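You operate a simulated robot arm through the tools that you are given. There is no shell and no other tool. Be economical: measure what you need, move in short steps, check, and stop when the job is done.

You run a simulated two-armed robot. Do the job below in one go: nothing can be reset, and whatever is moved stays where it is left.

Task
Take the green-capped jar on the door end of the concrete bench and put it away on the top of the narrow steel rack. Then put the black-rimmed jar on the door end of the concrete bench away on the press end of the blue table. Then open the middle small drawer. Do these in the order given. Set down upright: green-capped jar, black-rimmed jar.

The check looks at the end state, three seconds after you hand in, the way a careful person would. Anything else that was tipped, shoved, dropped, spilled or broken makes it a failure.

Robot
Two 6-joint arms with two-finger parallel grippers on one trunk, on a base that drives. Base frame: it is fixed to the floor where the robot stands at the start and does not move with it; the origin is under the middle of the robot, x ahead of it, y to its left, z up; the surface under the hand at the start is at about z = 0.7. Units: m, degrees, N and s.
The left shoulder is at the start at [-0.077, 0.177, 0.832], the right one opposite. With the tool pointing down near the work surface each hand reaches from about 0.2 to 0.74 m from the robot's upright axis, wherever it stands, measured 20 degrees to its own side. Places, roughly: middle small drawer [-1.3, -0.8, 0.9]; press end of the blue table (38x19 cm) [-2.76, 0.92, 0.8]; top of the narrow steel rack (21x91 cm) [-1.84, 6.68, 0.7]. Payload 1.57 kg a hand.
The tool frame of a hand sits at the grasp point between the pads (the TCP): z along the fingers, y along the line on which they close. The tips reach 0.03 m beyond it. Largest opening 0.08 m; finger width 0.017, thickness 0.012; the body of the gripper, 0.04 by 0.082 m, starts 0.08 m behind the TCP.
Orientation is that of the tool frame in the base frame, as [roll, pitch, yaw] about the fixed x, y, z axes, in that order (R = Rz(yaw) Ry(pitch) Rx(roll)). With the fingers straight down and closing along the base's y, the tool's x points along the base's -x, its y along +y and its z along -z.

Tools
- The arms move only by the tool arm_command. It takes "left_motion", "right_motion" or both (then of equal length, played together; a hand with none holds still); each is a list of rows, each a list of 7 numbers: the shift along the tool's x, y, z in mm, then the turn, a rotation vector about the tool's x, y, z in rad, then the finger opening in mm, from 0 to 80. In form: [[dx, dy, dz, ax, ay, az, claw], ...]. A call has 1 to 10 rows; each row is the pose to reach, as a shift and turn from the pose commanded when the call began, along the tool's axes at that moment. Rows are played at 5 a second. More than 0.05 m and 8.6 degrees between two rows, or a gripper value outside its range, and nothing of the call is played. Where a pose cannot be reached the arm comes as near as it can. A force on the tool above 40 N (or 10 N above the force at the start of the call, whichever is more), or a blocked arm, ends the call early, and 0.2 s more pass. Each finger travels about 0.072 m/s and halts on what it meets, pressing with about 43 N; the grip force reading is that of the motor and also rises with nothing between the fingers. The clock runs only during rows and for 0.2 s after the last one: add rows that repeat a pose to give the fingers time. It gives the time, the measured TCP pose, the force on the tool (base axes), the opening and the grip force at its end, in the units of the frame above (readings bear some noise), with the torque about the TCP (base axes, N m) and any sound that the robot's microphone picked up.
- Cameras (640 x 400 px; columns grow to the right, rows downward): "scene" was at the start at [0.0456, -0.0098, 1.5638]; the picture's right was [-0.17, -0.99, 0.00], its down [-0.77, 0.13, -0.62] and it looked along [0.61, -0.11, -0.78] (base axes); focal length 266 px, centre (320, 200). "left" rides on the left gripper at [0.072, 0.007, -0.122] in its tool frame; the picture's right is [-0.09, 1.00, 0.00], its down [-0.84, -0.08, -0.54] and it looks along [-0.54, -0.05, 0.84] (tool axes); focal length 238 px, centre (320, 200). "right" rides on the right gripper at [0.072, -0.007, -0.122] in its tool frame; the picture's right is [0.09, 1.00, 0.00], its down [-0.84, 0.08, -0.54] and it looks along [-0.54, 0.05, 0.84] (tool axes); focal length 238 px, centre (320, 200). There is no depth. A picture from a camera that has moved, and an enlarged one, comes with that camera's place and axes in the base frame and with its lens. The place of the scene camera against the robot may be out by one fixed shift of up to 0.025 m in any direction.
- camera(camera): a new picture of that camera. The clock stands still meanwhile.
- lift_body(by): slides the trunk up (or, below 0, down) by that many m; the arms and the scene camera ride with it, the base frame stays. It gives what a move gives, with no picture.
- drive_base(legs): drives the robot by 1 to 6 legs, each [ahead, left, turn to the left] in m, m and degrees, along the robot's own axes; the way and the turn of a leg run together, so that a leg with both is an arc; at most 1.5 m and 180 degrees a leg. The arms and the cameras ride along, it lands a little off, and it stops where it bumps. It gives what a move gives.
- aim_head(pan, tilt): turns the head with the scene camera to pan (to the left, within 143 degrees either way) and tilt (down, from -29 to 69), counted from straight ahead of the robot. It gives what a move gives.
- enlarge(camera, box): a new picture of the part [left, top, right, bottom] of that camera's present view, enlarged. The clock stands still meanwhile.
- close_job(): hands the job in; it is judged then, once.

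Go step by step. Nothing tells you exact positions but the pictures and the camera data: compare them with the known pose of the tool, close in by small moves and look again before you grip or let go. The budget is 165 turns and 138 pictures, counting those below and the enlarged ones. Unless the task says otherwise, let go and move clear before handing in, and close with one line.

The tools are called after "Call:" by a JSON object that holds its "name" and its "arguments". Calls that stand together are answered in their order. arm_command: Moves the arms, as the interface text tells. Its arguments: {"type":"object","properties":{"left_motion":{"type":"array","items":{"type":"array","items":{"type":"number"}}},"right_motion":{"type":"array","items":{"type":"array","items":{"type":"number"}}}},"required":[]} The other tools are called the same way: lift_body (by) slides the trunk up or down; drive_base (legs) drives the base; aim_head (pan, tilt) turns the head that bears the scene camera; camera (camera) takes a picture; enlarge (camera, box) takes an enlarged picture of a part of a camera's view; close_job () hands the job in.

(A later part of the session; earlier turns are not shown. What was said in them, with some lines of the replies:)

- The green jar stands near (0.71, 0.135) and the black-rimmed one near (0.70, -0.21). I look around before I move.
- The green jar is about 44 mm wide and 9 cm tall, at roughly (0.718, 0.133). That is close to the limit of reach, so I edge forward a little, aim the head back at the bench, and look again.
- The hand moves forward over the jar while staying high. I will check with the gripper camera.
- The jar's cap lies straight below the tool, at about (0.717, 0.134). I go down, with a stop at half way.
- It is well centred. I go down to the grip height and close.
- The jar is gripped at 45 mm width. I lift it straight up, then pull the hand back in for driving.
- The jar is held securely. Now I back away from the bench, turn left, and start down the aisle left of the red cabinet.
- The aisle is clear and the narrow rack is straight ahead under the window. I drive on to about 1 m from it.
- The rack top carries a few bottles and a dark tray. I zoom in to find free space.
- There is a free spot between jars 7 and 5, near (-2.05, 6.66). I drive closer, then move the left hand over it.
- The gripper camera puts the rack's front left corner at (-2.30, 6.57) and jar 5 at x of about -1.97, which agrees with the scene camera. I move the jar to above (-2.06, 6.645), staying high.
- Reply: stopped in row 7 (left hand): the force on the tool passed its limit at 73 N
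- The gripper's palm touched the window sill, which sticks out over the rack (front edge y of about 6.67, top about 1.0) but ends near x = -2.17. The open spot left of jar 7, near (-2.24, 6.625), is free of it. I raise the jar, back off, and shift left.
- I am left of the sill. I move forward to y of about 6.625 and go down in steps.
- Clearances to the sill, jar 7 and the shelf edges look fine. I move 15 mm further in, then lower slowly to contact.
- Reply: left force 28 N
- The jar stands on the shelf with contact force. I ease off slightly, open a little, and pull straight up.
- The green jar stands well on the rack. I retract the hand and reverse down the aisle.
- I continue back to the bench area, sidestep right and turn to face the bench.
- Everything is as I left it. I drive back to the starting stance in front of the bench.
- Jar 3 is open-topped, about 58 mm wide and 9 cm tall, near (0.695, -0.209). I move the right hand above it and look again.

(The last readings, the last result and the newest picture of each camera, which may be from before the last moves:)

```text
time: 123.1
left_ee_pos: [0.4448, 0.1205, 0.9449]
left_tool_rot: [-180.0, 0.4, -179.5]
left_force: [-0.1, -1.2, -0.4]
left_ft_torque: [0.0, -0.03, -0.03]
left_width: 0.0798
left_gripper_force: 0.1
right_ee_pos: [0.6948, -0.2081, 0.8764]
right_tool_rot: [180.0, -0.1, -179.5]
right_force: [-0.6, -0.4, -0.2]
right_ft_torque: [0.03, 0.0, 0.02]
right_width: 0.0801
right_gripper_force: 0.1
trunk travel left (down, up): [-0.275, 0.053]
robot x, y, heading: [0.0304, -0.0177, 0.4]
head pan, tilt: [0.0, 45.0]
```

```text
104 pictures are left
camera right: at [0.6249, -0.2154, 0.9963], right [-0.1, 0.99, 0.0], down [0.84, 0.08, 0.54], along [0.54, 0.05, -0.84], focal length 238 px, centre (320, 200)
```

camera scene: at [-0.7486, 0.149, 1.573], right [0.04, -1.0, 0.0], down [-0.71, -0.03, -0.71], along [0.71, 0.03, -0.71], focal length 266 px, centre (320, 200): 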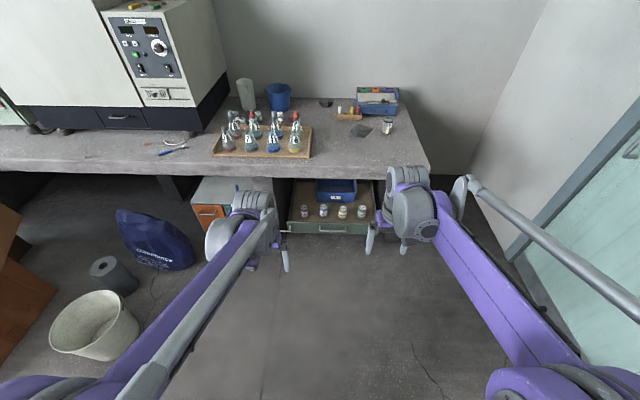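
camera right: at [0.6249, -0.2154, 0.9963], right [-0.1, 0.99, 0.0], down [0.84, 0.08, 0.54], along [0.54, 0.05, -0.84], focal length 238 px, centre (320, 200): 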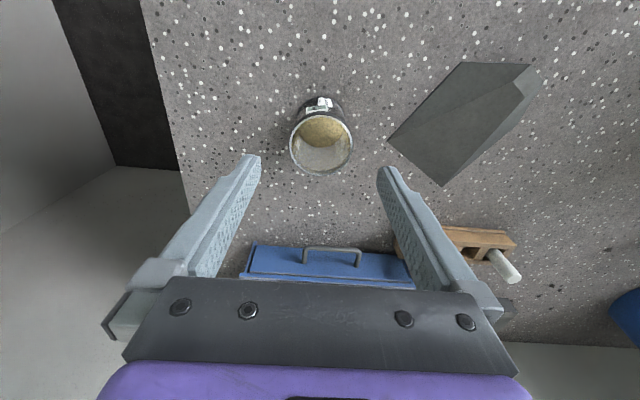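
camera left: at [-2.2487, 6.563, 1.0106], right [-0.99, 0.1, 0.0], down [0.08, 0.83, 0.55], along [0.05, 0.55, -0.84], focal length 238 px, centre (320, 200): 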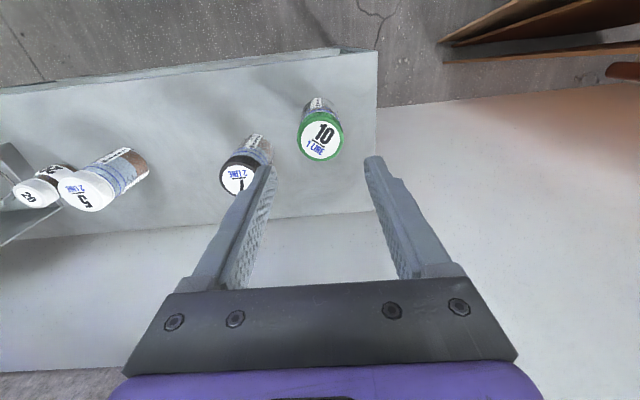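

It is centred within about 5 mm. I adjust, descend and grip.

Call:
{"name": "arm_command", "arguments": {"right_motion": [[-5, 0, 40, 0, 0, 0, 80], [-5, 0, 80, 0, 0, 0, 80], [-5, 0, 110, 0, 0, 0, 80], [-5, 0, 130, 0, 0, 0, 80], [-5, 0, 130, 0, 0, 0, 70], [-5, 0, 130, 0, 0, 0, 55], [-5, 0, 130, 0, 0, 0, 40], [-5, 0, 130, 0, 0, 0, 35], [-5, 0, 130, 0, 0, 0, 35]]}}

Call:
{"name": "camera", "arguments": {"camera": "right"}}

```text
time: 125.1
left_ee_pos: [0.4446, 0.1222, 0.9454]
left_tool_rot: [180.0, 0.6, -179.6]
left_force: [-0.7, 0.8, -0.1]
left_ft_torque: [0.02, 0.0, -0.01]
left_width: 0.0803
left_gripper_force: 0.0
right_ee_pos: [0.6984, -0.2097, 0.745]
right_tool_rot: [-179.9, -0.1, -179.5]
right_force: [0.5, 0.0, 0.5]
right_ft_torque: [0.0, 0.01, -0.02]
right_width: 0.0549
right_gripper_force: 43.1
trunk travel left (down, up): [-0.275, 0.053]
robot x, y, heading: [0.0242, -0.0139, 0.5]
head pan, tilt: [0.0, 45.0]
```

```text
103 pictures are left
camera right: at [0.6286, -0.2167, 0.867], right [-0.1, 0.99, 0.0], down [0.84, 0.08, 0.54], along [0.54, 0.05, -0.84], focal length 238 px, centre (320, 200)
```

right: 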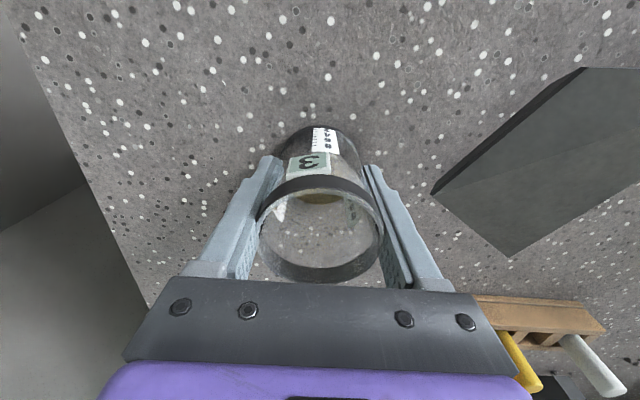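

Gripped at 55 mm. I lift gently and pull back.

Call:
{"name": "arm_command", "arguments": {"right_motion": [[0, 0, -15, 0, 0, 0, 35], [0, 0, -45, 0, 0, 0, 35], [0, 0, -80, 0, 0, 0, 35], [0, 0, -120, 0, 0, 0, 35], [0, 0, -160, 0, 0, 0, 35], [0, 0, -200, 0, 0, 0, 35], [40, 0, -230, 0, 0, 0, 35], [80, 0, -230, 0, 0, 0, 35], [120, 0, -230, 0, 0, 0, 35], [160, 0, -230, 0, 0, 0, 35]]}}

Call:
{"name": "arm_command", "arguments": {"right_motion": [[30, 0, 0, 0, 0, 0, 35], [60, 0, 0, 0, 0, 0, 35], [70, 0, 0, 0, 0, 0, 35]]}}

Call:
{"name": "camera", "arguments": {"camera": "right"}}

Call:
{"name": "camera", "arguments": {"camera": "scene"}}

```text
time: 127.3
left_ee_pos: [0.4424, 0.1214, 0.945]
left_tool_rot: [179.9, 0.5, -179.5]
left_force: [-0.2, 0.2, 0.3]
left_ft_torque: [0.03, 0.03, -0.02]
left_width: 0.08
left_gripper_force: 0.0
right_ee_pos: [0.5374, -0.2111, 0.9738]
right_tool_rot: [-179.9, 0.0, -179.5]
right_force: [-1.1, 0.3, -1.2]
right_ft_torque: [0.02, 0.0, -0.01]
right_width: 0.0545
right_gripper_force: 42.9
trunk travel left (down, up): [-0.275, 0.053]
robot x, y, heading: [0.029, -0.0173, 0.7]
head pan, tilt: [0.0, 45.0]
```

```text
time: 128.1
left_ee_pos: [0.4445, 0.121, 0.945]
left_tool_rot: [179.9, 0.4, -179.5]
left_force: [0.0, 0.7, -0.8]
left_ft_torque: [0.0, -0.01, -0.02]
left_width: 0.0798
left_gripper_force: 0.0
right_ee_pos: [0.4715, -0.2085, 0.9763]
right_tool_rot: [179.9, -0.1, -179.5]
right_force: [-1.0, 0.2, -0.4]
right_ft_torque: [-0.02, 0.01, -0.01]
right_width: 0.0543
right_gripper_force: 42.6
trunk travel left (down, up): [-0.275, 0.053]
robot x, y, heading: [0.028, -0.0165, 0.6]
head pan, tilt: [0.0, 45.0]
```

```text
102 pictures are left
camera right: at [0.4001, -0.2171, 1.0979], right [-0.1, 0.99, 0.0], down [0.84, 0.08, 0.54], along [0.54, 0.05, -0.84], focal length 238 px, centre (320, 200)
```

right: 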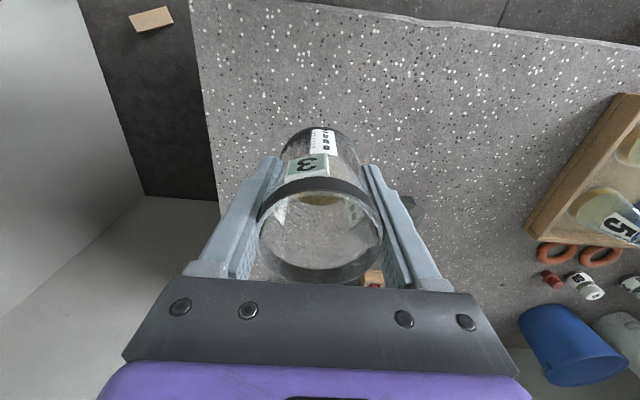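

```text
101 pictures are left
camera scene: at [0.0812, -0.0137, 1.573], right [0.01, -1.0, 0.0], down [-0.71, -0.01, -0.71], along [0.71, 0.01, -0.71], focal length 266 px, centre (320, 200)
```

scene: 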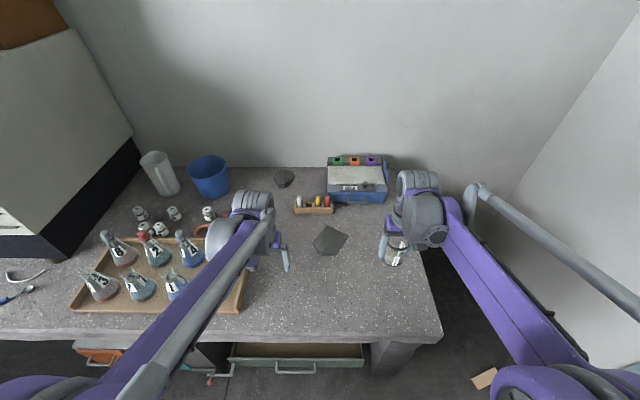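

The jar is held upright. I back off, turn around to the left, and head towards the blue table.

Call:
{"name": "drive_base", "arguments": {"legs": [[-0.9, 0.1, 0], [0, 0, 90], [0.55, 0, 0], [0, 0, 90], [0.7, 0, 0]]}}

Call:
{"name": "aim_head", "arguments": {"pan": 0, "tilt": 40}}

Call:
{"name": "camera", "arguments": {"camera": "scene"}}

```text
time: 146.9
left_ee_pos: [-2.0331, 0.4755, 0.944]
left_tool_rot: [-180.0, 0.4, 1.2]
left_force: [0.6, -0.2, 0.0]
left_ft_torque: [0.03, -0.03, 0.04]
left_width: 0.08
left_gripper_force: 0.2
right_ee_pos: [-2.0637, 0.8054, 0.9761]
right_tool_rot: [180.0, 0.1, 1.2]
right_force: [1.1, 0.4, -1.1]
right_ft_torque: [-0.03, 0.01, 0.01]
right_width: 0.0533
right_gripper_force: 43.8
trunk travel left (down, up): [-0.275, 0.053]
robot x, y, heading: [-1.619, 0.6184, -179.0]
head pan, tilt: [0.0, 45.0]
```

```text
time: 147.6
left_ee_pos: [-2.0338, 0.4751, 0.9447]
left_tool_rot: [180.0, 0.5, 1.2]
left_force: [0.4, -0.2, -0.1]
left_ft_torque: [-0.01, 0.02, -0.02]
left_width: 0.08
left_gripper_force: 0.0
right_ee_pos: [-2.0611, 0.8063, 0.9763]
right_tool_rot: [180.0, 0.0, 1.2]
right_force: [-0.5, -1.2, -1.3]
right_ft_torque: [0.01, 0.0, 0.01]
right_width: 0.0535
right_gripper_force: 43.3
trunk travel left (down, up): [-0.275, 0.053]
robot x, y, heading: [-1.6192, 0.617, -178.9]
head pan, tilt: [0.0, 40.0]
```

```text
100 pictures are left
camera scene: at [-1.6504, 0.6202, 1.5802], right [-0.02, 1.0, 0.0], down [0.64, 0.01, -0.77], along [-0.77, -0.02, -0.64], focal length 266 px, centre (320, 200)
```

scene: 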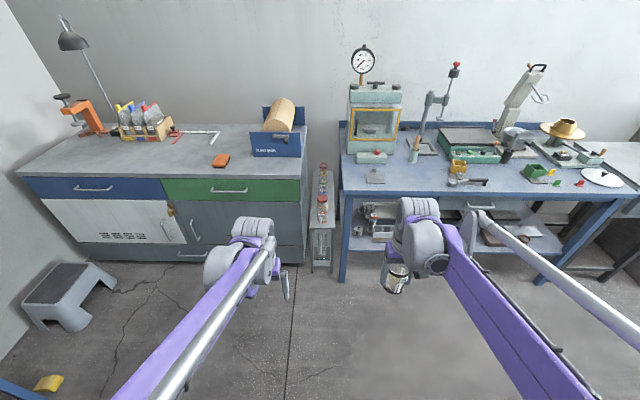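

I can see the press end of the blue table. The target area lies in front of the press, with a few small things on it, so I zoom in.

Call:
{"name": "enlarge", "arguments": {"camera": "scene", "box": [330, 120, 490, 220]}}

```text
4.00 times, centred on (410, 170) of scene
camera zoom: at [-1.6504, 0.6202, 1.5802], right [-0.02, 1.0, 0.0], down [0.64, 0.01, -0.77], along [-0.77, -0.02, -0.64], focal length 1063 px, centre (-40, 320)
```

zoom: 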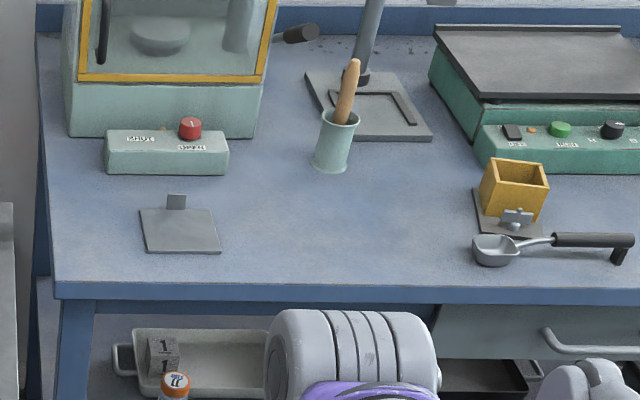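

There is a free patch right of the small plate, near (-2.765, 1.005). I raise the left hand a bit and drive closer.

Call:
{"name": "arm_command", "arguments": {"left_motion": [[0, 0, -40, 0, 0, 0, 80], [20, 0, -80, 0, 0, 0, 80], [40, 0, -100, 0, 0, 0, 80]]}}

Call:
{"name": "drive_base", "arguments": {"legs": [[0.52, -0.17, -1]]}}

Call:
{"name": "camera", "arguments": {"camera": "scene"}}

Call:
{"name": "camera", "arguments": {"camera": "right"}}

```text
time: 148.4
left_ee_pos: [-1.9931, 0.4758, 1.0447]
left_tool_rot: [179.9, 0.6, 1.2]
left_force: [0.2, 0.7, 0.4]
left_ft_torque: [0.01, 0.0, 0.02]
left_width: 0.0799
left_gripper_force: 0.0
right_ee_pos: [-2.0633, 0.8049, 0.9768]
right_tool_rot: [180.0, 0.0, 1.3]
right_force: [0.0, -0.1, -0.9]
right_ft_torque: [-0.02, 0.03, 0.01]
right_width: 0.0532
right_gripper_force: 43.3
trunk travel left (down, up): [-0.275, 0.053]
robot x, y, heading: [-1.6172, 0.6203, -178.9]
head pan, tilt: [0.0, 40.0]
```

```text
time: 151.5
left_ee_pos: [-2.5119, 0.6469, 1.045]
left_tool_rot: [-180.0, 0.6, -0.3]
left_force: [-0.1, 0.1, -0.3]
left_ft_torque: [0.01, 0.04, 0.02]
left_width: 0.0798
left_gripper_force: 0.0
right_ee_pos: [-2.5731, 0.9811, 0.9755]
right_tool_rot: [180.0, 0.0, -0.4]
right_force: [-0.3, 0.8, -0.8]
right_ft_torque: [-0.02, 0.01, -0.01]
right_width: 0.0529
right_gripper_force: 42.8
trunk travel left (down, up): [-0.275, 0.053]
robot x, y, heading: [-2.1335, 0.7815, 179.1]
head pan, tilt: [0.0, 40.0]
```

```text
98 pictures are left
camera scene: at [-2.1658, 0.7836, 1.5802], right [0.01, 1.0, 0.0], down [0.64, 0.0, -0.77], along [-0.77, 0.01, -0.64], focal length 266 px, centre (320, 200)
```

scene: 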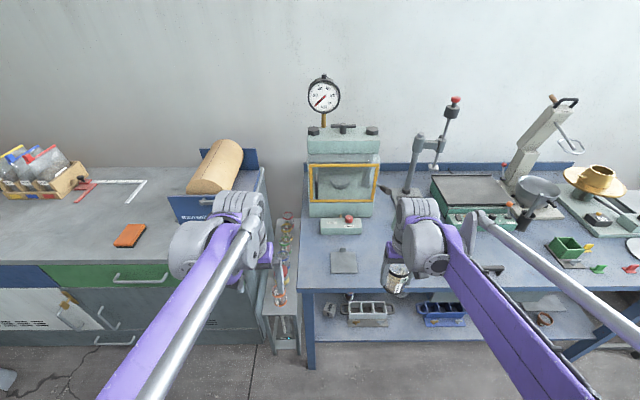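

```text
97 pictures are left
camera right: at [-2.4994, 0.986, 1.0979], right [0.08, -1.0, 0.0], down [-0.84, -0.07, 0.54], along [-0.54, -0.05, -0.84], focal length 238 px, centre (320, 200)
```

right: 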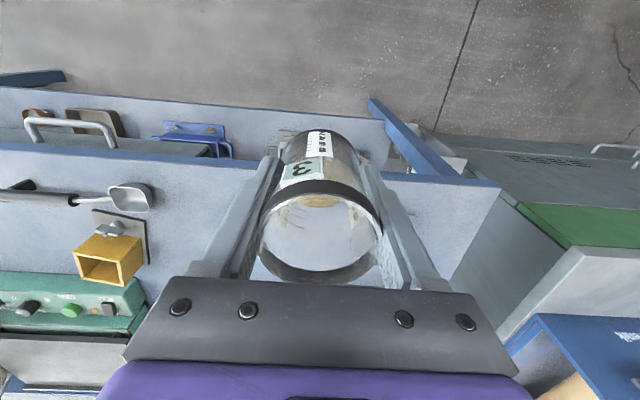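

I move the jar forward over the free patch and part-way down, then check.

Call:
{"name": "arm_command", "arguments": {"right_motion": [[-40, -6, 0, 0, 0, 0, 35], [-80, -12, 0, 0, 0, 0, 35], [-120, -18, 0, 0, 0, 0, 35], [-160, -24, 0, 0, 0, 0, 35], [-192, -28, 0, 0, 0, 0, 35], [-192, -28, 30, 0, 0, 0, 35], [-192, -28, 60, 0, 0, 0, 35], [-192, -28, 75, 0, 0, 0, 35], [-192, -28, 75, 0, 0, 0, 35]]}}

Call:
{"name": "camera", "arguments": {"camera": "right"}}

Call:
{"name": "enlarge", "arguments": {"camera": "scene", "box": [290, 190, 470, 310]}}

Call:
{"name": "camera", "arguments": {"camera": "left"}}

```text
time: 153.5
left_ee_pos: [-2.5118, 0.6476, 1.046]
left_tool_rot: [-180.0, 0.5, -0.4]
left_force: [0.5, 0.3, -0.5]
left_ft_torque: [0.0, -0.01, 0.03]
left_width: 0.08
left_gripper_force: 0.0
right_ee_pos: [-2.7646, 1.0095, 0.9024]
right_tool_rot: [180.0, 0.0, -0.4]
right_force: [0.5, -0.5, -1.4]
right_ft_torque: [0.0, -0.02, -0.01]
right_width: 0.0533
right_gripper_force: 42.7
trunk travel left (down, up): [-0.275, 0.053]
robot x, y, heading: [-2.1354, 0.7838, 179.4]
head pan, tilt: [0.0, 40.0]
```

```text
96 pictures are left
camera right: at [-2.6914, 1.0158, 1.0234], right [0.08, -1.0, 0.0], down [-0.84, -0.07, 0.54], along [-0.54, -0.05, -0.84], focal length 238 px, centre (320, 200)
```

right: 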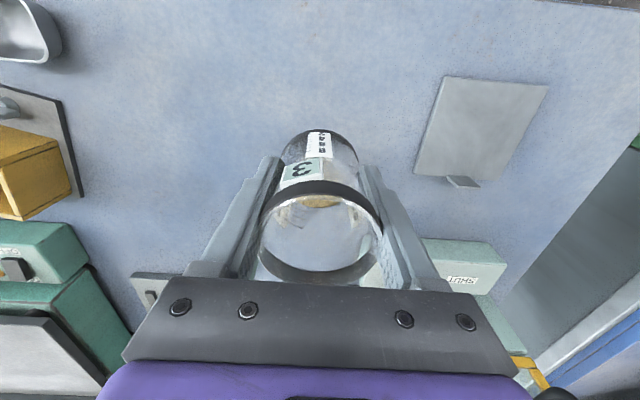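

```text
3.33 times, centred on (380, 250) of scene
camera zoom: at [-2.1656, 0.7835, 1.5803], right [0.01, 1.0, 0.0], down [0.64, 0.0, -0.77], along [-0.77, 0.01, -0.64], focal length 886 px, centre (120, 33)
```

zoom: 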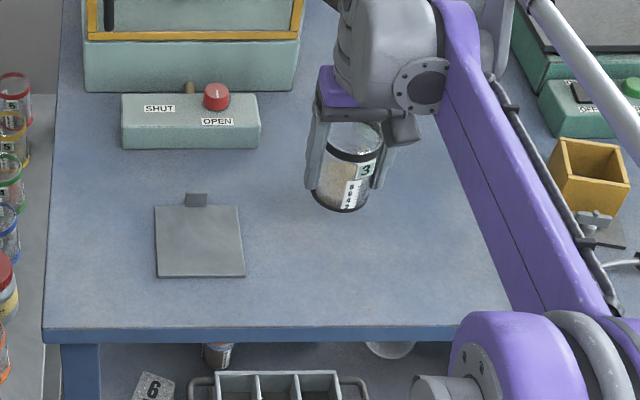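

```text
94 pictures are left
camera left: at [-2.4402, 0.6399, 1.166], right [-0.1, -1.0, 0.0], down [-0.83, 0.08, 0.55], along [-0.55, 0.05, -0.84], focal length 238 px, centre (320, 200)
```

left: 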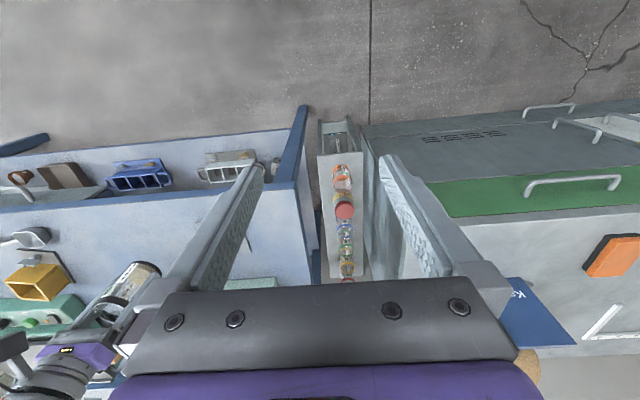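

The patch is clear. I lower slowly to contact.

Call:
{"name": "arm_command", "arguments": {"right_motion": [[0, 0, 20, 0, 0, 0, 35], [0, 0, 40, 0, 0, 0, 35], [0, 0, 48, 0, 0, 0, 35], [0, 0, 52, 0, 0, 0, 35], [0, 0, 55, 0, 0, 0, 35], [0, 0, 57, 0, 0, 0, 35], [0, 0, 57, 0, 0, 0, 35]]}}

Call:
{"name": "camera", "arguments": {"camera": "right"}}

```text
time: 155.1
left_ee_pos: [-2.5117, 0.648, 1.0458]
left_tool_rot: [-180.0, 0.5, -0.4]
left_force: [-0.3, 0.0, -0.6]
left_ft_torque: [0.02, 0.01, 0.01]
left_width: 0.0799
left_gripper_force: 0.1
right_ee_pos: [-2.7642, 1.0095, 0.8443]
right_tool_rot: [180.0, 0.0, -0.4]
right_force: [-2.5, 0.6, 9.6]
right_ft_torque: [-0.01, 0.18, -0.05]
right_width: 0.0534
right_gripper_force: 42.7
trunk travel left (down, up): [-0.275, 0.053]
robot x, y, heading: [-2.1364, 0.7795, 179.8]
head pan, tilt: [0.0, 40.0]
```

```text
93 pictures are left
camera right: at [-2.691, 1.0152, 0.9668], right [0.08, -1.0, 0.0], down [-0.84, -0.07, 0.54], along [-0.54, -0.05, -0.84], focal length 238 px, centre (320, 200)
```

right: 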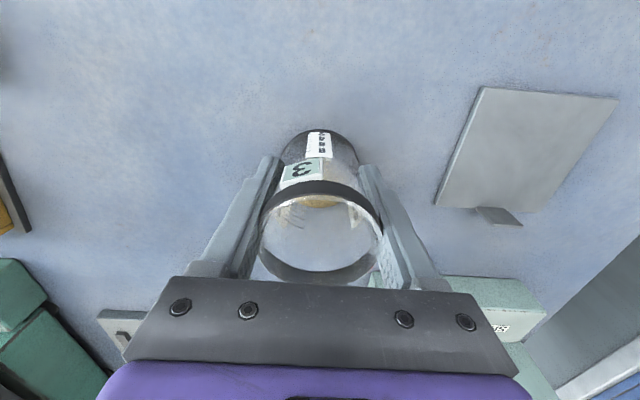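

Contact made. I settle it 1 mm more, open slowly, and rise straight up.

Call:
{"name": "arm_command", "arguments": {"right_motion": [[0, 0, 1, 0, 0, 0, 48], [0, 0, 1, 0, 0, 0, 56], [0, 0, 1, 0, 0, 0, 62], [0, 0, 1, 0, 0, 0, 70], [0, 0, 1, 0, 0, 0, 72], [0, 0, 1, 0, 0, 0, 72], [0, 0, -30, 0, 0, 0, 72], [0, 0, -70, 0, 0, 0, 72], [0, 0, -110, 0, 0, 0, 72], [0, 0, -140, 0, 0, 0, 72]]}}

Call:
{"name": "camera", "arguments": {"camera": "right"}}

Call:
{"name": "enlarge", "arguments": {"camera": "scene", "box": [290, 190, 470, 310]}}

```text
time: 157.3
left_ee_pos: [-2.5111, 0.6476, 1.0448]
left_tool_rot: [-180.0, 0.4, -0.4]
left_force: [0.2, 0.3, -0.5]
left_ft_torque: [0.02, 0.0, 0.0]
left_width: 0.0799
left_gripper_force: 0.1
right_ee_pos: [-2.7655, 1.0106, 0.9843]
right_tool_rot: [-179.9, 0.0, -0.5]
right_force: [-0.5, 0.6, 0.5]
right_ft_torque: [-0.01, -0.04, 0.0]
right_width: 0.072
right_gripper_force: 0.0
trunk travel left (down, up): [-0.275, 0.053]
robot x, y, heading: [-2.1332, 0.7815, 179.4]
head pan, tilt: [0.0, 40.0]
```

```text
92 pictures are left
camera right: at [-2.6921, 1.017, 1.1069], right [0.08, -1.0, 0.0], down [-0.84, -0.07, 0.54], along [-0.54, -0.05, -0.84], focal length 238 px, centre (320, 200)
```

right: 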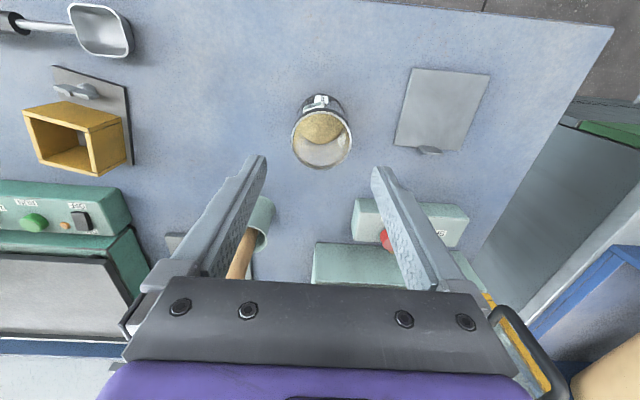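

```text
3.33 times, centred on (380, 250) of scene
camera zoom: at [-2.1655, 0.7834, 1.5802], right [0.01, 1.0, 0.0], down [0.64, 0.0, -0.77], along [-0.77, 0.01, -0.64], focal length 886 px, centre (120, 33)
```

zoom: 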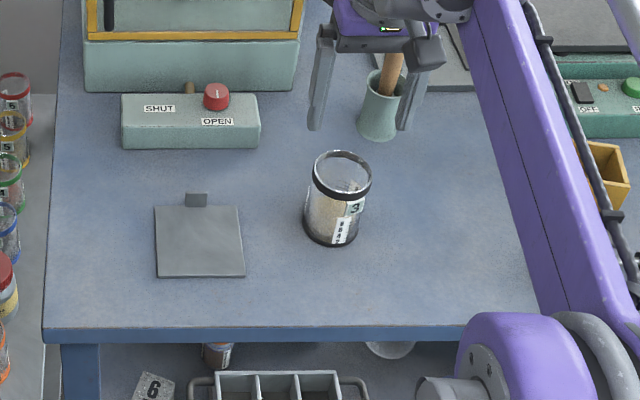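

The jar is upright on the table with its contents intact. I retract the right hand, back away, and turn left to face the shelf with the small drawers.

Call:
{"name": "arm_command", "arguments": {"right_motion": [[45, 6, -10, 0, 0, 0, 80], [90, 12, -10, 0, 0, 0, 80], [135, 18, -10, 0, 0, 0, 80], [180, 24, -10, 0, 0, 0, 80], [200, 28, -10, 0, 0, 0, 80]]}}

Call:
{"name": "drive_base", "arguments": {"legs": [[-0.75, 0, 0], [0, 0, 90], [0.3, 0, 0]]}}

Call:
{"name": "aim_head", "arguments": {"pan": 0, "tilt": 35}}

Call:
{"name": "camera", "arguments": {"camera": "scene"}}

```text
time: 158.5
left_ee_pos: [-2.5129, 0.6477, 1.045]
left_tool_rot: [179.9, 0.4, -0.4]
left_force: [-0.7, -0.2, 0.6]
left_ft_torque: [0.04, 0.0, 0.02]
left_width: 0.0802
left_gripper_force: 0.0
right_ee_pos: [-2.5661, 0.9802, 0.9957]
right_tool_rot: [-180.0, -0.1, -0.3]
right_force: [0.5, -0.2, 0.2]
right_ft_torque: [0.0, 0.01, 0.04]
right_width: 0.0802
right_gripper_force: 0.0
trunk travel left (down, up): [-0.275, 0.053]
robot x, y, heading: [-2.1315, 0.7802, 179.4]
head pan, tilt: [0.0, 40.0]
```

```text
time: 168.0
left_ee_pos: [-1.2561, 0.0995, 1.0447]
left_tool_rot: [-179.9, 0.5, 90.9]
left_force: [0.9, 0.2, -0.5]
left_ft_torque: [0.05, 0.0, 0.02]
left_width: 0.0799
left_gripper_force: 0.1
right_ee_pos: [-1.5868, 0.0386, 0.9949]
right_tool_rot: [-180.0, 0.1, 91.1]
right_force: [0.6, -0.4, 0.9]
right_ft_torque: [-0.01, -0.02, -0.03]
right_width: 0.08
right_gripper_force: 0.0
trunk travel left (down, up): [-0.275, 0.053]
robot x, y, heading: [-1.3989, 0.4753, -89.0]
head pan, tilt: [0.0, 40.0]
```

```text
time: 168.7
left_ee_pos: [-1.2562, 0.0989, 1.045]
left_tool_rot: [-180.0, 0.5, 91.1]
left_force: [-0.3, 0.5, 0.1]
left_ft_torque: [0.0, -0.01, -0.01]
left_width: 0.0801
left_gripper_force: 0.0
right_ee_pos: [-1.5869, 0.0374, 0.9964]
right_tool_rot: [180.0, 0.0, 91.0]
right_force: [-0.1, 0.8, -0.5]
right_ft_torque: [0.0, 0.01, 0.01]
right_width: 0.08
right_gripper_force: 0.0
trunk travel left (down, up): [-0.275, 0.053]
robot x, y, heading: [-1.3958, 0.4741, -89.1]
head pan, tilt: [0.0, 35.0]
```

```text
90 pictures are left
camera scene: at [-1.3846, 0.4299, 1.5878], right [-1.0, -0.02, 0.0], down [-0.01, 0.57, -0.82], along [0.01, -0.82, -0.57], focal length 266 px, centre (320, 200)
```

scene: 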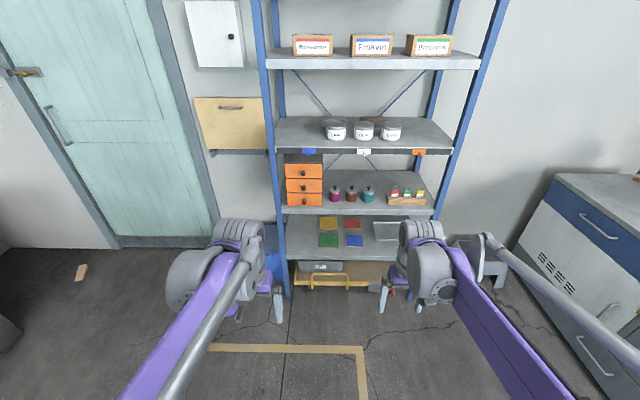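

Call:
{"name": "enlarge", "arguments": {"camera": "scene", "box": [255, 130, 385, 225]}}

```text
4.21 times, centred on (320, 178) of scene
camera zoom: at [-1.3846, 0.4299, 1.5878], right [-1.0, -0.02, 0.0], down [-0.01, 0.57, -0.82], along [0.01, -0.82, -0.57], focal length 1119 px, centre (320, 295)
```

zoom: 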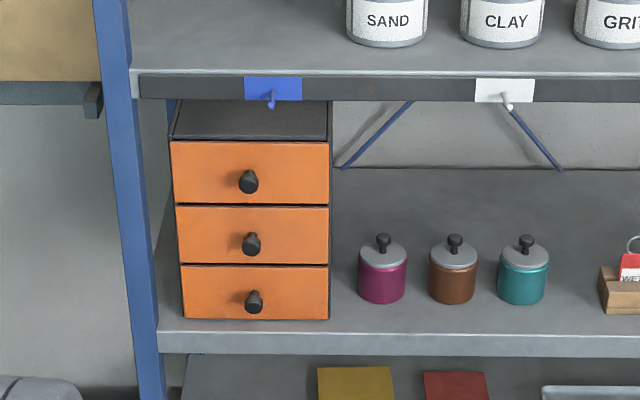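

The middle drawer has a small black knob near (-1.29, -0.65, 0.90), on a face towards +y. I turn the left hand to point forward while I am still in free space.

Call:
{"name": "arm_command", "arguments": {"left_motion": [[-20, 0, 0, 0, -0.145, 0, 80], [-40, 0, 0, 0, -0.29, 0, 80], [-60, 0, 0, 0, -0.435, 0, 80], [-80, 0, 0, 0, -0.58, 0, 80], [-100, 0, 0, 0, -0.725, 0, 80], [-120, 0, 0, 0, -0.87, 0, 80], [-140, 0, 0, 0, -1.015, 0, 80], [-160, 0, 0, 0, -1.16, 0, 80], [-180, 0, 0, 0, -1.305, 0, 80], [-200, 0, 0, 0, -1.45, 0, 80]]}}

Call:
{"name": "camera", "arguments": {"camera": "left"}}

```text
time: 170.9
left_ee_pos: [-1.2532, -0.0989, 1.0451]
left_tool_rot: [-175.4, 82.2, 95.7]
left_force: [0.4, 0.4, 0.1]
left_ft_torque: [0.02, -0.04, 0.0]
left_width: 0.0798
left_gripper_force: 0.1
left hand out of reach, approached as far as the arm can: row 10
right_ee_pos: [-1.5861, 0.0376, 0.9955]
right_tool_rot: [180.0, -0.1, 91.0]
right_force: [-0.1, -1.1, -0.2]
right_ft_torque: [-0.01, -0.04, 0.01]
right_width: 0.08
right_gripper_force: 0.0
trunk travel left (down, up): [-0.275, 0.053]
robot x, y, heading: [-1.3961, 0.4748, -89.1]
head pan, tilt: [0.0, 35.0]
```

```text
88 pictures are left
camera left: at [-1.2504, 0.0303, 0.991], right [1.0, 0.01, 0.08], down [-0.08, 0.42, 0.9], along [-0.03, -0.91, 0.42], focal length 238 px, centre (320, 200)
```

left: 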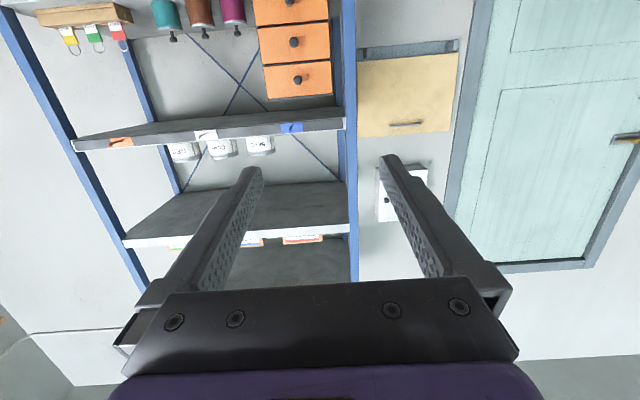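

The hand points nearly straight forward, about 8° down, which is enough. I lower it to the knob's height and drive towards the drawers.

Call:
{"name": "arm_command", "arguments": {"left_motion": [[40, 0, 5, 0, 0, 0, 80], [80, 0, 10, 0, 0, 0, 80], [120, 0, 15, 0, 0, 0, 80], [140, 0, 18, 0, 0, 0, 80], [140, 0, 18, 0, 0, 0, 80]]}}

Call:
{"name": "drive_base", "arguments": {"legs": [[0.36, -0.04, -0.9]]}}

Call:
{"name": "camera", "arguments": {"camera": "left"}}

Call:
{"name": "aim_head", "arguments": {"pan": 5, "tilt": 45}}

Call:
{"name": "camera", "arguments": {"camera": "scene"}}

```text
time: 172.1
left_ee_pos: [-1.2537, -0.1005, 0.9047]
left_tool_rot: [-179.9, 83.6, 91.2]
left_force: [1.3, -0.8, 0.6]
left_ft_torque: [0.01, -0.01, 0.05]
left_width: 0.0801
left_gripper_force: 0.1
right_ee_pos: [-1.5862, 0.0379, 0.9962]
right_tool_rot: [-179.9, 0.0, 91.1]
right_force: [0.1, 0.1, -0.6]
right_ft_torque: [-0.03, 0.01, -0.01]
right_width: 0.0801
right_gripper_force: 0.0
trunk travel left (down, up): [-0.275, 0.053]
robot x, y, heading: [-1.3962, 0.4744, -89.0]
head pan, tilt: [0.0, 35.0]
```

```text
time: 174.4
left_ee_pos: [-1.2928, -0.4618, 0.9047]
left_tool_rot: [-179.8, 83.6, 90.8]
left_force: [-0.4, -0.8, -0.7]
left_ft_torque: [-0.01, -0.01, 0.01]
left_width: 0.08
left_gripper_force: 0.1
right_ee_pos: [-1.6251, -0.322, 0.9958]
right_tool_rot: [180.0, 0.0, 90.7]
right_force: [0.5, -0.7, -0.2]
right_ft_torque: [-0.03, -0.02, -0.03]
right_width: 0.0803
right_gripper_force: 0.0
trunk travel left (down, up): [-0.275, 0.053]
robot x, y, heading: [-1.4326, 0.1152, -89.4]
head pan, tilt: [0.0, 35.0]
```

```text
87 pictures are left
camera left: at [-1.2879, -0.3345, 0.8474], right [1.0, 0.0, 0.09], down [-0.08, 0.44, 0.89], along [-0.04, -0.9, 0.44], focal length 238 px, centre (320, 200)
```

left: 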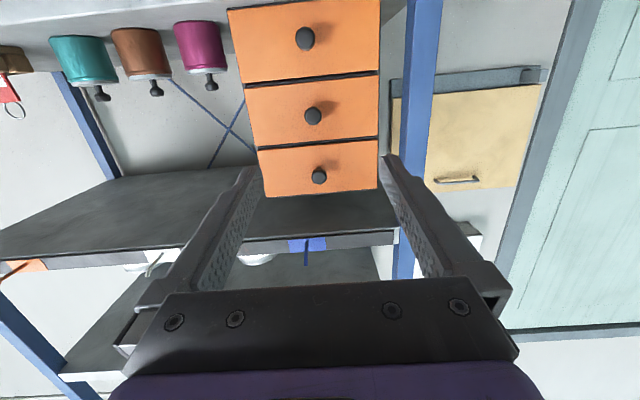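

```text
time: 175.2
left_ee_pos: [-1.2935, -0.4626, 0.9056]
left_tool_rot: [-179.8, 83.6, 90.7]
left_force: [0.3, -0.6, 0.6]
left_ft_torque: [0.03, 0.0, 0.03]
left_width: 0.08
left_gripper_force: 0.0
right_ee_pos: [-1.6257, -0.3229, 0.9961]
right_tool_rot: [179.9, 0.0, 90.5]
right_force: [0.1, 0.2, -0.2]
right_ft_torque: [-0.02, 0.0, 0.02]
right_width: 0.0801
right_gripper_force: 0.1
trunk travel left (down, up): [-0.275, 0.053]
robot x, y, heading: [-1.4323, 0.1146, -89.3]
head pan, tilt: [5.0, 45.0]
```

```text
86 pictures are left
camera scene: at [-1.4129, 0.0766, 1.573], right [-1.0, -0.1, 0.0], down [-0.07, 0.7, -0.71], along [0.07, -0.7, -0.71], focal length 266 px, centre (320, 200)
```

scene: 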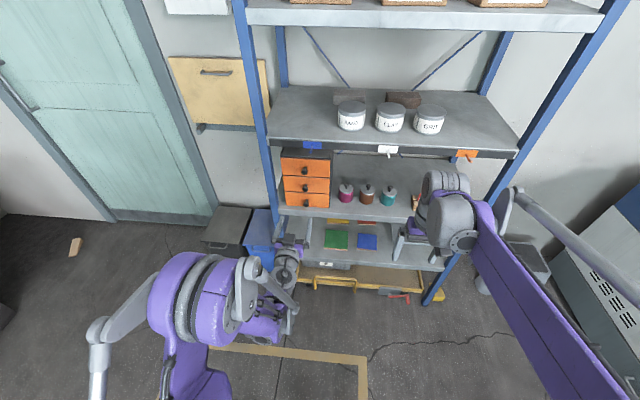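

The gripper camera (upside-down view) puts the middle knob near x = -1.30, z = 0.885. I move 8 cm closer and triangulate.

Call:
{"name": "arm_command", "arguments": {"left_motion": [[3, -3, 27, 0, 0, 0, 70], [6, -6, 54, 0, 0, 0, 60], [9, -7, 80, 0, 0, 0, 50], [9, -7, 80, 0, 0, 0, 50], [9, -7, 80, 0, 0, 0, 50]]}}

Call:
{"name": "camera", "arguments": {"camera": "left"}}

Call:
{"name": "enlarge", "arguments": {"camera": "scene", "box": [240, 130, 360, 260]}}

```text
time: 176.3
left_ee_pos: [-1.2989, -0.5414, 0.887]
left_tool_rot: [-179.9, 83.6, 90.9]
left_force: [0.1, 0.5, 0.5]
left_ft_torque: [0.04, -0.02, 0.0]
left_width: 0.0499
left_gripper_force: 0.1
right_ee_pos: [-1.6242, -0.3219, 0.9948]
right_tool_rot: [-180.0, -0.1, 90.6]
right_force: [-0.2, -0.2, 0.3]
right_ft_torque: [-0.02, -0.02, 0.01]
right_width: 0.0801
right_gripper_force: 0.0
trunk travel left (down, up): [-0.275, 0.053]
robot x, y, heading: [-1.4315, 0.1108, -89.4]
head pan, tilt: [5.0, 45.0]
```

```text
85 pictures are left
camera left: at [-1.2944, -0.4124, 0.8289], right [1.0, 0.0, 0.09], down [-0.08, 0.44, 0.89], along [-0.04, -0.9, 0.44], focal length 238 px, centre (320, 200)
```

left: 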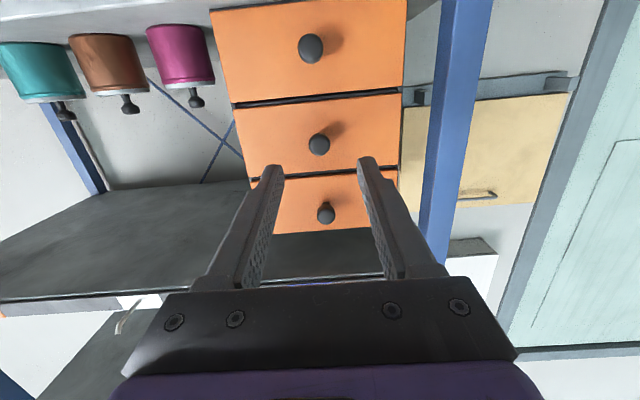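

```text
3.08 times, centred on (300, 195) of scene
camera zoom: at [-1.4129, 0.0764, 1.573], right [-1.0, -0.1, 0.0], down [-0.07, 0.7, -0.71], along [0.07, -0.7, -0.71], focal length 818 px, centre (382, 215)
```

zoom: 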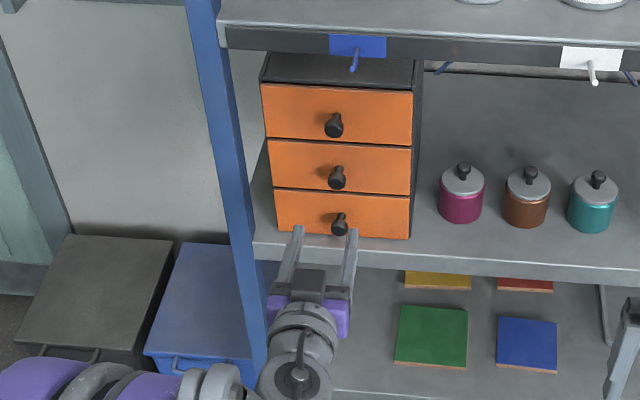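

The knob is at about (-1.300, -0.644, 0.882) and the hand is in line with it. I move in 60 mm and check before the last bit.

Call:
{"name": "arm_command", "arguments": {"left_motion": [[-1, 0, 20, 0, 0, 0, 50], [-2, 0, 40, 0, 0, 0, 50], [-4, 0, 60, 0, 0, 0, 50], [-4, 0, 60, 0, 0, 0, 50]]}}

Call:
{"name": "camera", "arguments": {"camera": "left"}}

Call:
{"name": "enlarge", "arguments": {"camera": "scene", "box": [240, 130, 360, 260]}}

```text
time: 177.3
left_ee_pos: [-1.2971, -0.6, 0.8845]
left_tool_rot: [-179.8, 83.6, 90.7]
left_force: [-0.7, 0.1, -0.7]
left_ft_torque: [0.06, 0.0, 0.01]
left_width: 0.0499
left_gripper_force: 0.0
right_ee_pos: [-1.6242, -0.3225, 0.9955]
right_tool_rot: [-180.0, 0.0, 90.6]
right_force: [0.7, -0.4, 0.2]
right_ft_torque: [-0.06, 0.0, -0.04]
right_width: 0.08
right_gripper_force: 0.1
trunk travel left (down, up): [-0.275, 0.053]
robot x, y, heading: [-1.4328, 0.109, -89.7]
head pan, tilt: [5.0, 45.0]
```

```text
83 pictures are left
camera left: at [-1.2921, -0.4721, 0.8276], right [1.0, 0.0, 0.09], down [-0.08, 0.44, 0.89], along [-0.04, -0.9, 0.44], focal length 238 px, centre (320, 200)
```

left: 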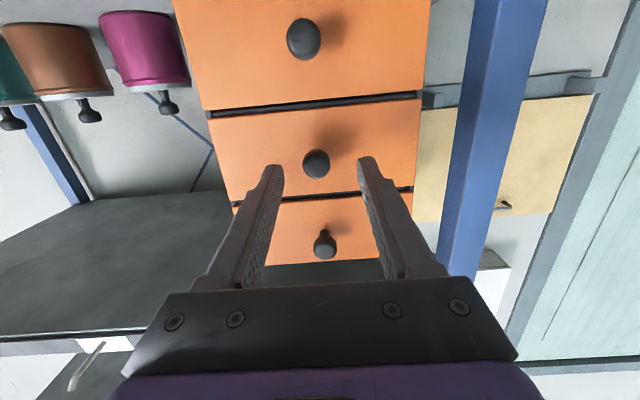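

```text
3.08 times, centred on (300, 195) of scene
camera zoom: at [-1.4129, 0.0768, 1.573], right [-1.0, -0.1, 0.0], down [-0.07, 0.7, -0.71], along [0.07, -0.7, -0.71], focal length 818 px, centre (382, 215)
```

zoom: 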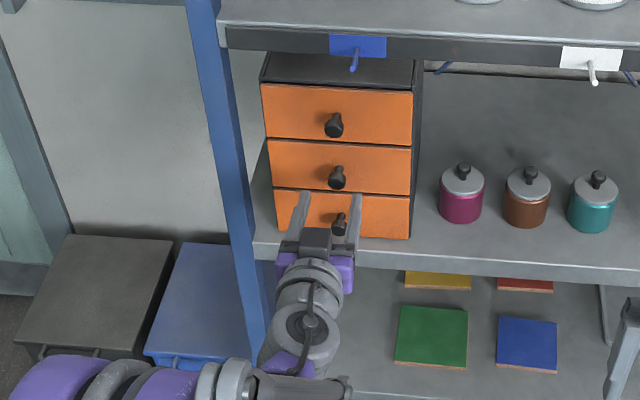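

The knob position is confirmed at y of about -0.646. I advance the last 28 mm with a small correction, close on the knob and look.

Call:
{"name": "arm_command", "arguments": {"left_motion": [[-2, -3, 10, 0, 0, 0, 50], [-4, -3, 20, 0, 0, 0, 50], [-4, -3, 28, 0, 0, 0, 50], [-4, -3, 28, 0, 0, 0, 40], [-4, -3, 28, 0, 0, 0, 25], [-4, -3, 28, 0, 0, 0, 10], [-4, -3, 28, 0, 0, 0, 5], [-4, -3, 28, 0, 0, 0, 5]]}}

Call:
{"name": "camera", "arguments": {"camera": "left"}}

```text
time: 179.2
left_ee_pos: [-1.3, -0.6281, 0.8856]
left_tool_rot: [-179.7, 83.7, 91.0]
left_force: [4.9, -0.7, 0.9]
left_ft_torque: [-0.03, -0.06, 0.17]
left_width: 0.0213
left_gripper_force: 33.9
right_ee_pos: [-1.6241, -0.3219, 0.9958]
right_tool_rot: [-180.0, 0.0, 90.6]
right_force: [-0.7, 0.0, -0.5]
right_ft_torque: [0.02, 0.04, 0.02]
right_width: 0.0802
right_gripper_force: 0.0
trunk travel left (down, up): [-0.275, 0.053]
robot x, y, heading: [-1.4331, 0.1113, -89.4]
head pan, tilt: [5.0, 45.0]
```

```text
81 pictures are left
camera left: at [-1.2952, -0.5004, 0.8278], right [1.0, 0.0, 0.09], down [-0.08, 0.44, 0.89], along [-0.04, -0.9, 0.44], focal length 238 px, centre (320, 200)
```

left: 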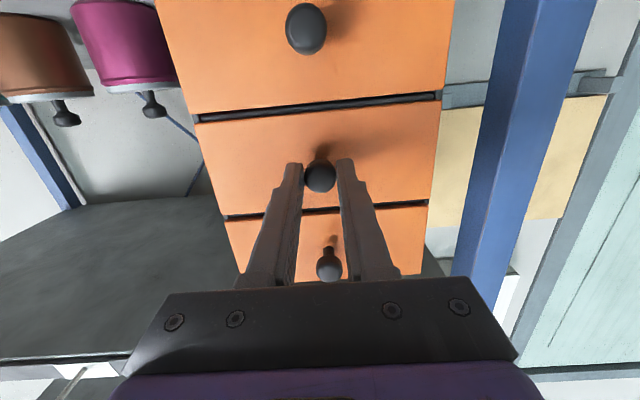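

The knob is held. I pull straight out along +y, 80 mm first.

Call:
{"name": "arm_command", "arguments": {"left_motion": [[1.1, 0.2, -10, 0, 0, 0, 5], [2.2, 0.3, -20, 0, 0, 0, 5], [3.3, 0.5, -30, 0, 0, 0, 5], [4.4, 0.7, -40, 0, 0, 0, 5], [5.5, 0.9, -50, 0, 0, 0, 5], [6.6, 1, -60, 0, 0, 0, 5], [7.7, 1.2, -70, 0, 0, 0, 5], [8.8, 1.4, -80, 0, 0, 0, 5]]}}

Call:
{"name": "camera", "arguments": {"camera": "left"}}

Call:
{"name": "enlarge", "arguments": {"camera": "scene", "box": [240, 130, 360, 260]}}

```text
time: 180.9
left_ee_pos: [-1.3002, -0.5482, 0.8848]
left_tool_rot: [-179.5, 83.6, 91.2]
left_force: [4.5, 0.3, 4.1]
left_ft_torque: [-0.33, 0.04, 0.12]
left_width: 0.0212
left_gripper_force: 34.0
right_ee_pos: [-1.624, -0.3205, 0.9947]
right_tool_rot: [180.0, -0.1, 90.6]
right_force: [0.2, 0.4, -1.5]
right_ft_torque: [-0.01, 0.0, -0.02]
right_width: 0.08
right_gripper_force: 0.0
trunk travel left (down, up): [-0.275, 0.053]
robot x, y, heading: [-1.4363, 0.1114, -89.5]
head pan, tilt: [5.0, 45.0]
```

```text
80 pictures are left
camera left: at [-1.2951, -0.4198, 0.8278], right [1.0, 0.0, 0.09], down [-0.08, 0.44, 0.89], along [-0.04, -0.9, 0.44], focal length 238 px, centre (320, 200)
```

left: 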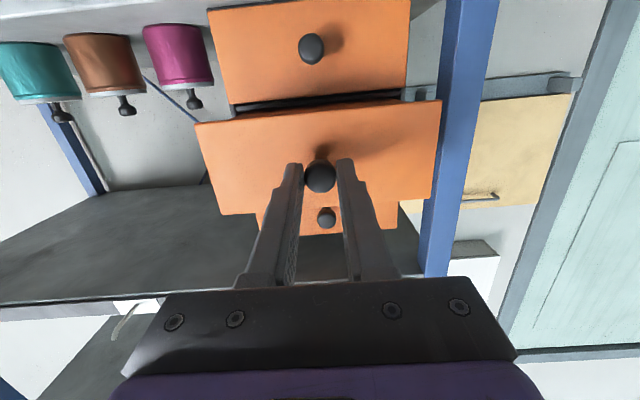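

```text
3.08 times, centred on (300, 195) of scene
camera zoom: at [-1.4123, 0.0772, 1.5729], right [-1.0, -0.1, 0.0], down [-0.07, 0.7, -0.71], along [0.07, -0.7, -0.71], focal length 818 px, centre (382, 215)
```

zoom: 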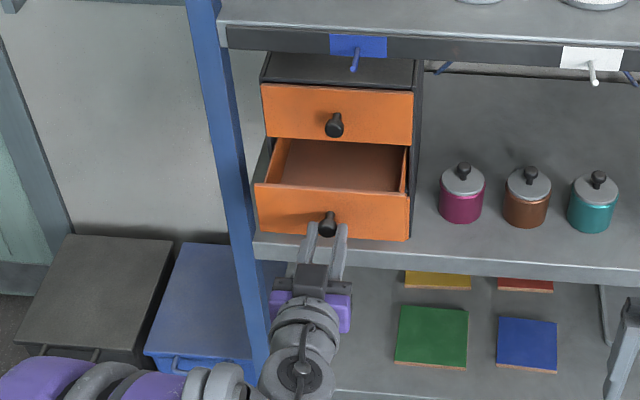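

The drawer slides well and is 80 mm out. I pull about 40 mm more so that it is clearly open.

Call:
{"name": "arm_command", "arguments": {"left_motion": [[1.1, 0.2, -10, 0, 0, 0, 5], [2.2, 0.3, -20, 0, 0, 0, 5], [3.3, 0.5, -30, 0, 0, 0, 5], [4.4, 0.7, -40, 0, 0, 0, 5]]}}

Call:
{"name": "enlarge", "arguments": {"camera": "scene", "box": [240, 130, 360, 260]}}

```text
time: 181.9
left_ee_pos: [-1.2993, -0.5094, 0.8857]
left_tool_rot: [-179.3, 83.5, 91.5]
left_force: [5.3, 0.9, 2.1]
left_ft_torque: [-0.16, -0.03, 0.1]
left_width: 0.0213
left_gripper_force: 34.7
right_ee_pos: [-1.6234, -0.3211, 0.9957]
right_tool_rot: [179.9, 0.0, 90.7]
right_force: [0.2, 0.3, -1.1]
right_ft_torque: [0.01, -0.04, -0.03]
right_width: 0.0802
right_gripper_force: 0.0
trunk travel left (down, up): [-0.275, 0.053]
robot x, y, heading: [-1.4338, 0.1155, -89.4]
head pan, tilt: [5.0, 45.0]
```

```text
3.08 times, centred on (300, 195) of scene
camera zoom: at [-1.4123, 0.0769, 1.573], right [-1.0, -0.1, 0.0], down [-0.07, 0.7, -0.71], along [0.07, -0.7, -0.71], focal length 818 px, centre (382, 215)
```

zoom: 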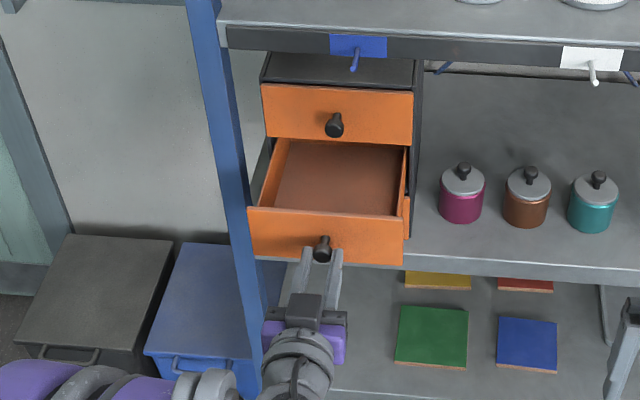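

The drawer is about 12 cm open. I let go of the knob and back the hand straight out.

Call:
{"name": "arm_command", "arguments": {"left_motion": [[0, 0, 0, 0, 0, 0, 25], [0, 0, 0, 0, 0, 0, 45], [0, 0, 0, 0, 0, 0, 50], [0, 0, 0, 0, 0, 0, 50], [2, 0, -20, 0, 0, 0, 50], [4, 0, -45, 0, 0, 0, 50], [7, 0, -70, 0, 0, 0, 50]]}}

Call:
{"name": "drive_base", "arguments": {"legs": [[-0.35, 0, 0]]}}

Call:
{"name": "camera", "arguments": {"camera": "scene"}}

Call:
{"name": "camera", "arguments": {"camera": "left"}}

```text
time: 183.6
left_ee_pos: [-1.3022, -0.4376, 0.8859]
left_tool_rot: [-180.0, 83.8, 90.8]
left_force: [0.6, -0.6, -0.1]
left_ft_torque: [0.01, 0.0, 0.01]
left_width: 0.05
left_gripper_force: 0.0
right_ee_pos: [-1.6248, -0.3224, 0.9951]
right_tool_rot: [180.0, 0.0, 90.6]
right_force: [-0.6, -0.2, -0.4]
right_ft_torque: [0.0, 0.0, 0.01]
right_width: 0.08
right_gripper_force: 0.1
trunk travel left (down, up): [-0.275, 0.053]
robot x, y, heading: [-1.4331, 0.1127, -89.6]
head pan, tilt: [5.0, 45.0]
```

```text
time: 185.8
left_ee_pos: [-1.3061, -0.0828, 0.8866]
left_tool_rot: [-179.8, 83.5, 90.7]
left_force: [-0.4, -1.0, -0.2]
left_ft_torque: [-0.03, 0.01, 0.02]
left_width: 0.05
left_gripper_force: 0.1
right_ee_pos: [-1.6294, 0.0326, 0.9965]
right_tool_rot: [-180.0, 0.0, 90.7]
right_force: [-0.4, -0.4, -0.4]
right_ft_torque: [-0.04, -0.01, 0.02]
right_width: 0.0801
right_gripper_force: 0.0
trunk travel left (down, up): [-0.275, 0.053]
robot x, y, heading: [-1.4413, 0.4703, -89.2]
head pan, tilt: [5.0, 45.0]
```

```text
77 pictures are left
camera scene: at [-1.4166, 0.4313, 1.573], right [-1.0, -0.1, 0.0], down [-0.07, 0.7, -0.71], along [0.07, -0.7, -0.71], focal length 266 px, centre (320, 200)
```

scene: 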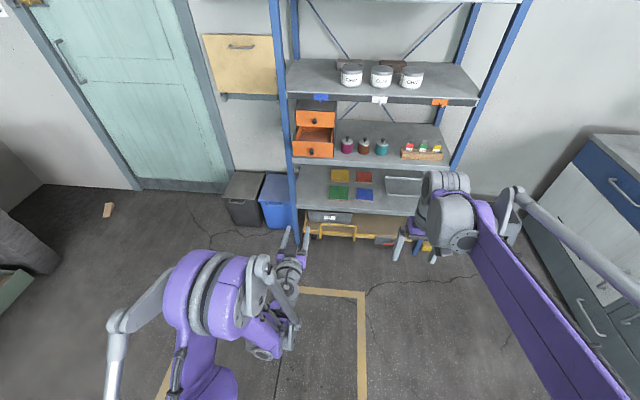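

```text
76 pictures are left
camera left: at [-1.3017, 0.0447, 0.8292], right [1.0, 0.0, 0.09], down [-0.08, 0.44, 0.89], along [-0.04, -0.9, 0.44], focal length 238 px, centre (320, 200)
```

left: 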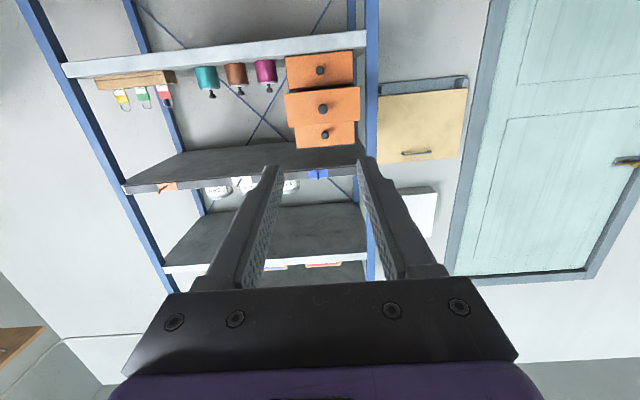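

The drawer stays open and the hand is clear. I take one last look at the blue table before handing in.

Call:
{"name": "aim_head", "arguments": {"pan": -105, "tilt": 25}}

Call:
{"name": "camera", "arguments": {"camera": "scene"}}

```text
time: 187.7
left_ee_pos: [-1.3074, -0.0844, 0.8864]
left_tool_rot: [-179.8, 83.6, 90.9]
left_force: [0.3, 0.2, 0.0]
left_ft_torque: [0.01, -0.02, 0.02]
left_width: 0.0501
left_gripper_force: 0.1
right_ee_pos: [-1.6284, 0.0331, 0.9952]
right_tool_rot: [180.0, 0.1, 90.5]
right_force: [0.1, 0.6, 0.3]
right_ft_torque: [0.04, -0.02, 0.01]
right_width: 0.0799
right_gripper_force: 0.0
trunk travel left (down, up): [-0.275, 0.053]
robot x, y, heading: [-1.4372, 0.4678, -89.5]
head pan, tilt: [-105.0, 25.0]
```

```text
75 pictures are left
camera scene: at [-1.5137, 0.5349, 1.6036], right [0.25, 0.97, 0.0], down [0.41, -0.11, -0.91], along [-0.88, 0.23, -0.42], focal length 266 px, centre (320, 200)
```

scene: 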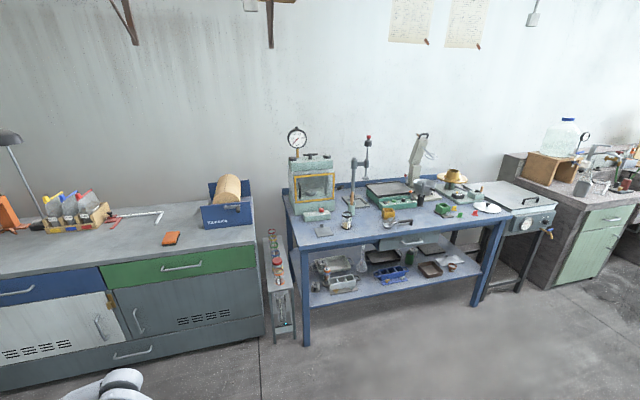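

The black-rimmed jar stands upright on the press end, and everything else is in order. I hand in now.

Call:
{"name": "close_job", "arguments": {}}

```text
The job is handed in.
```

The green-capped jar is upright on top of the narrow steel rack, the black-rimmed jar is upright on the press end of the blue table, and the middle small drawer is about 12 cm open; the only stray contact was the gripper brushing the stone window sill above the rack, which moved nothing I could see.
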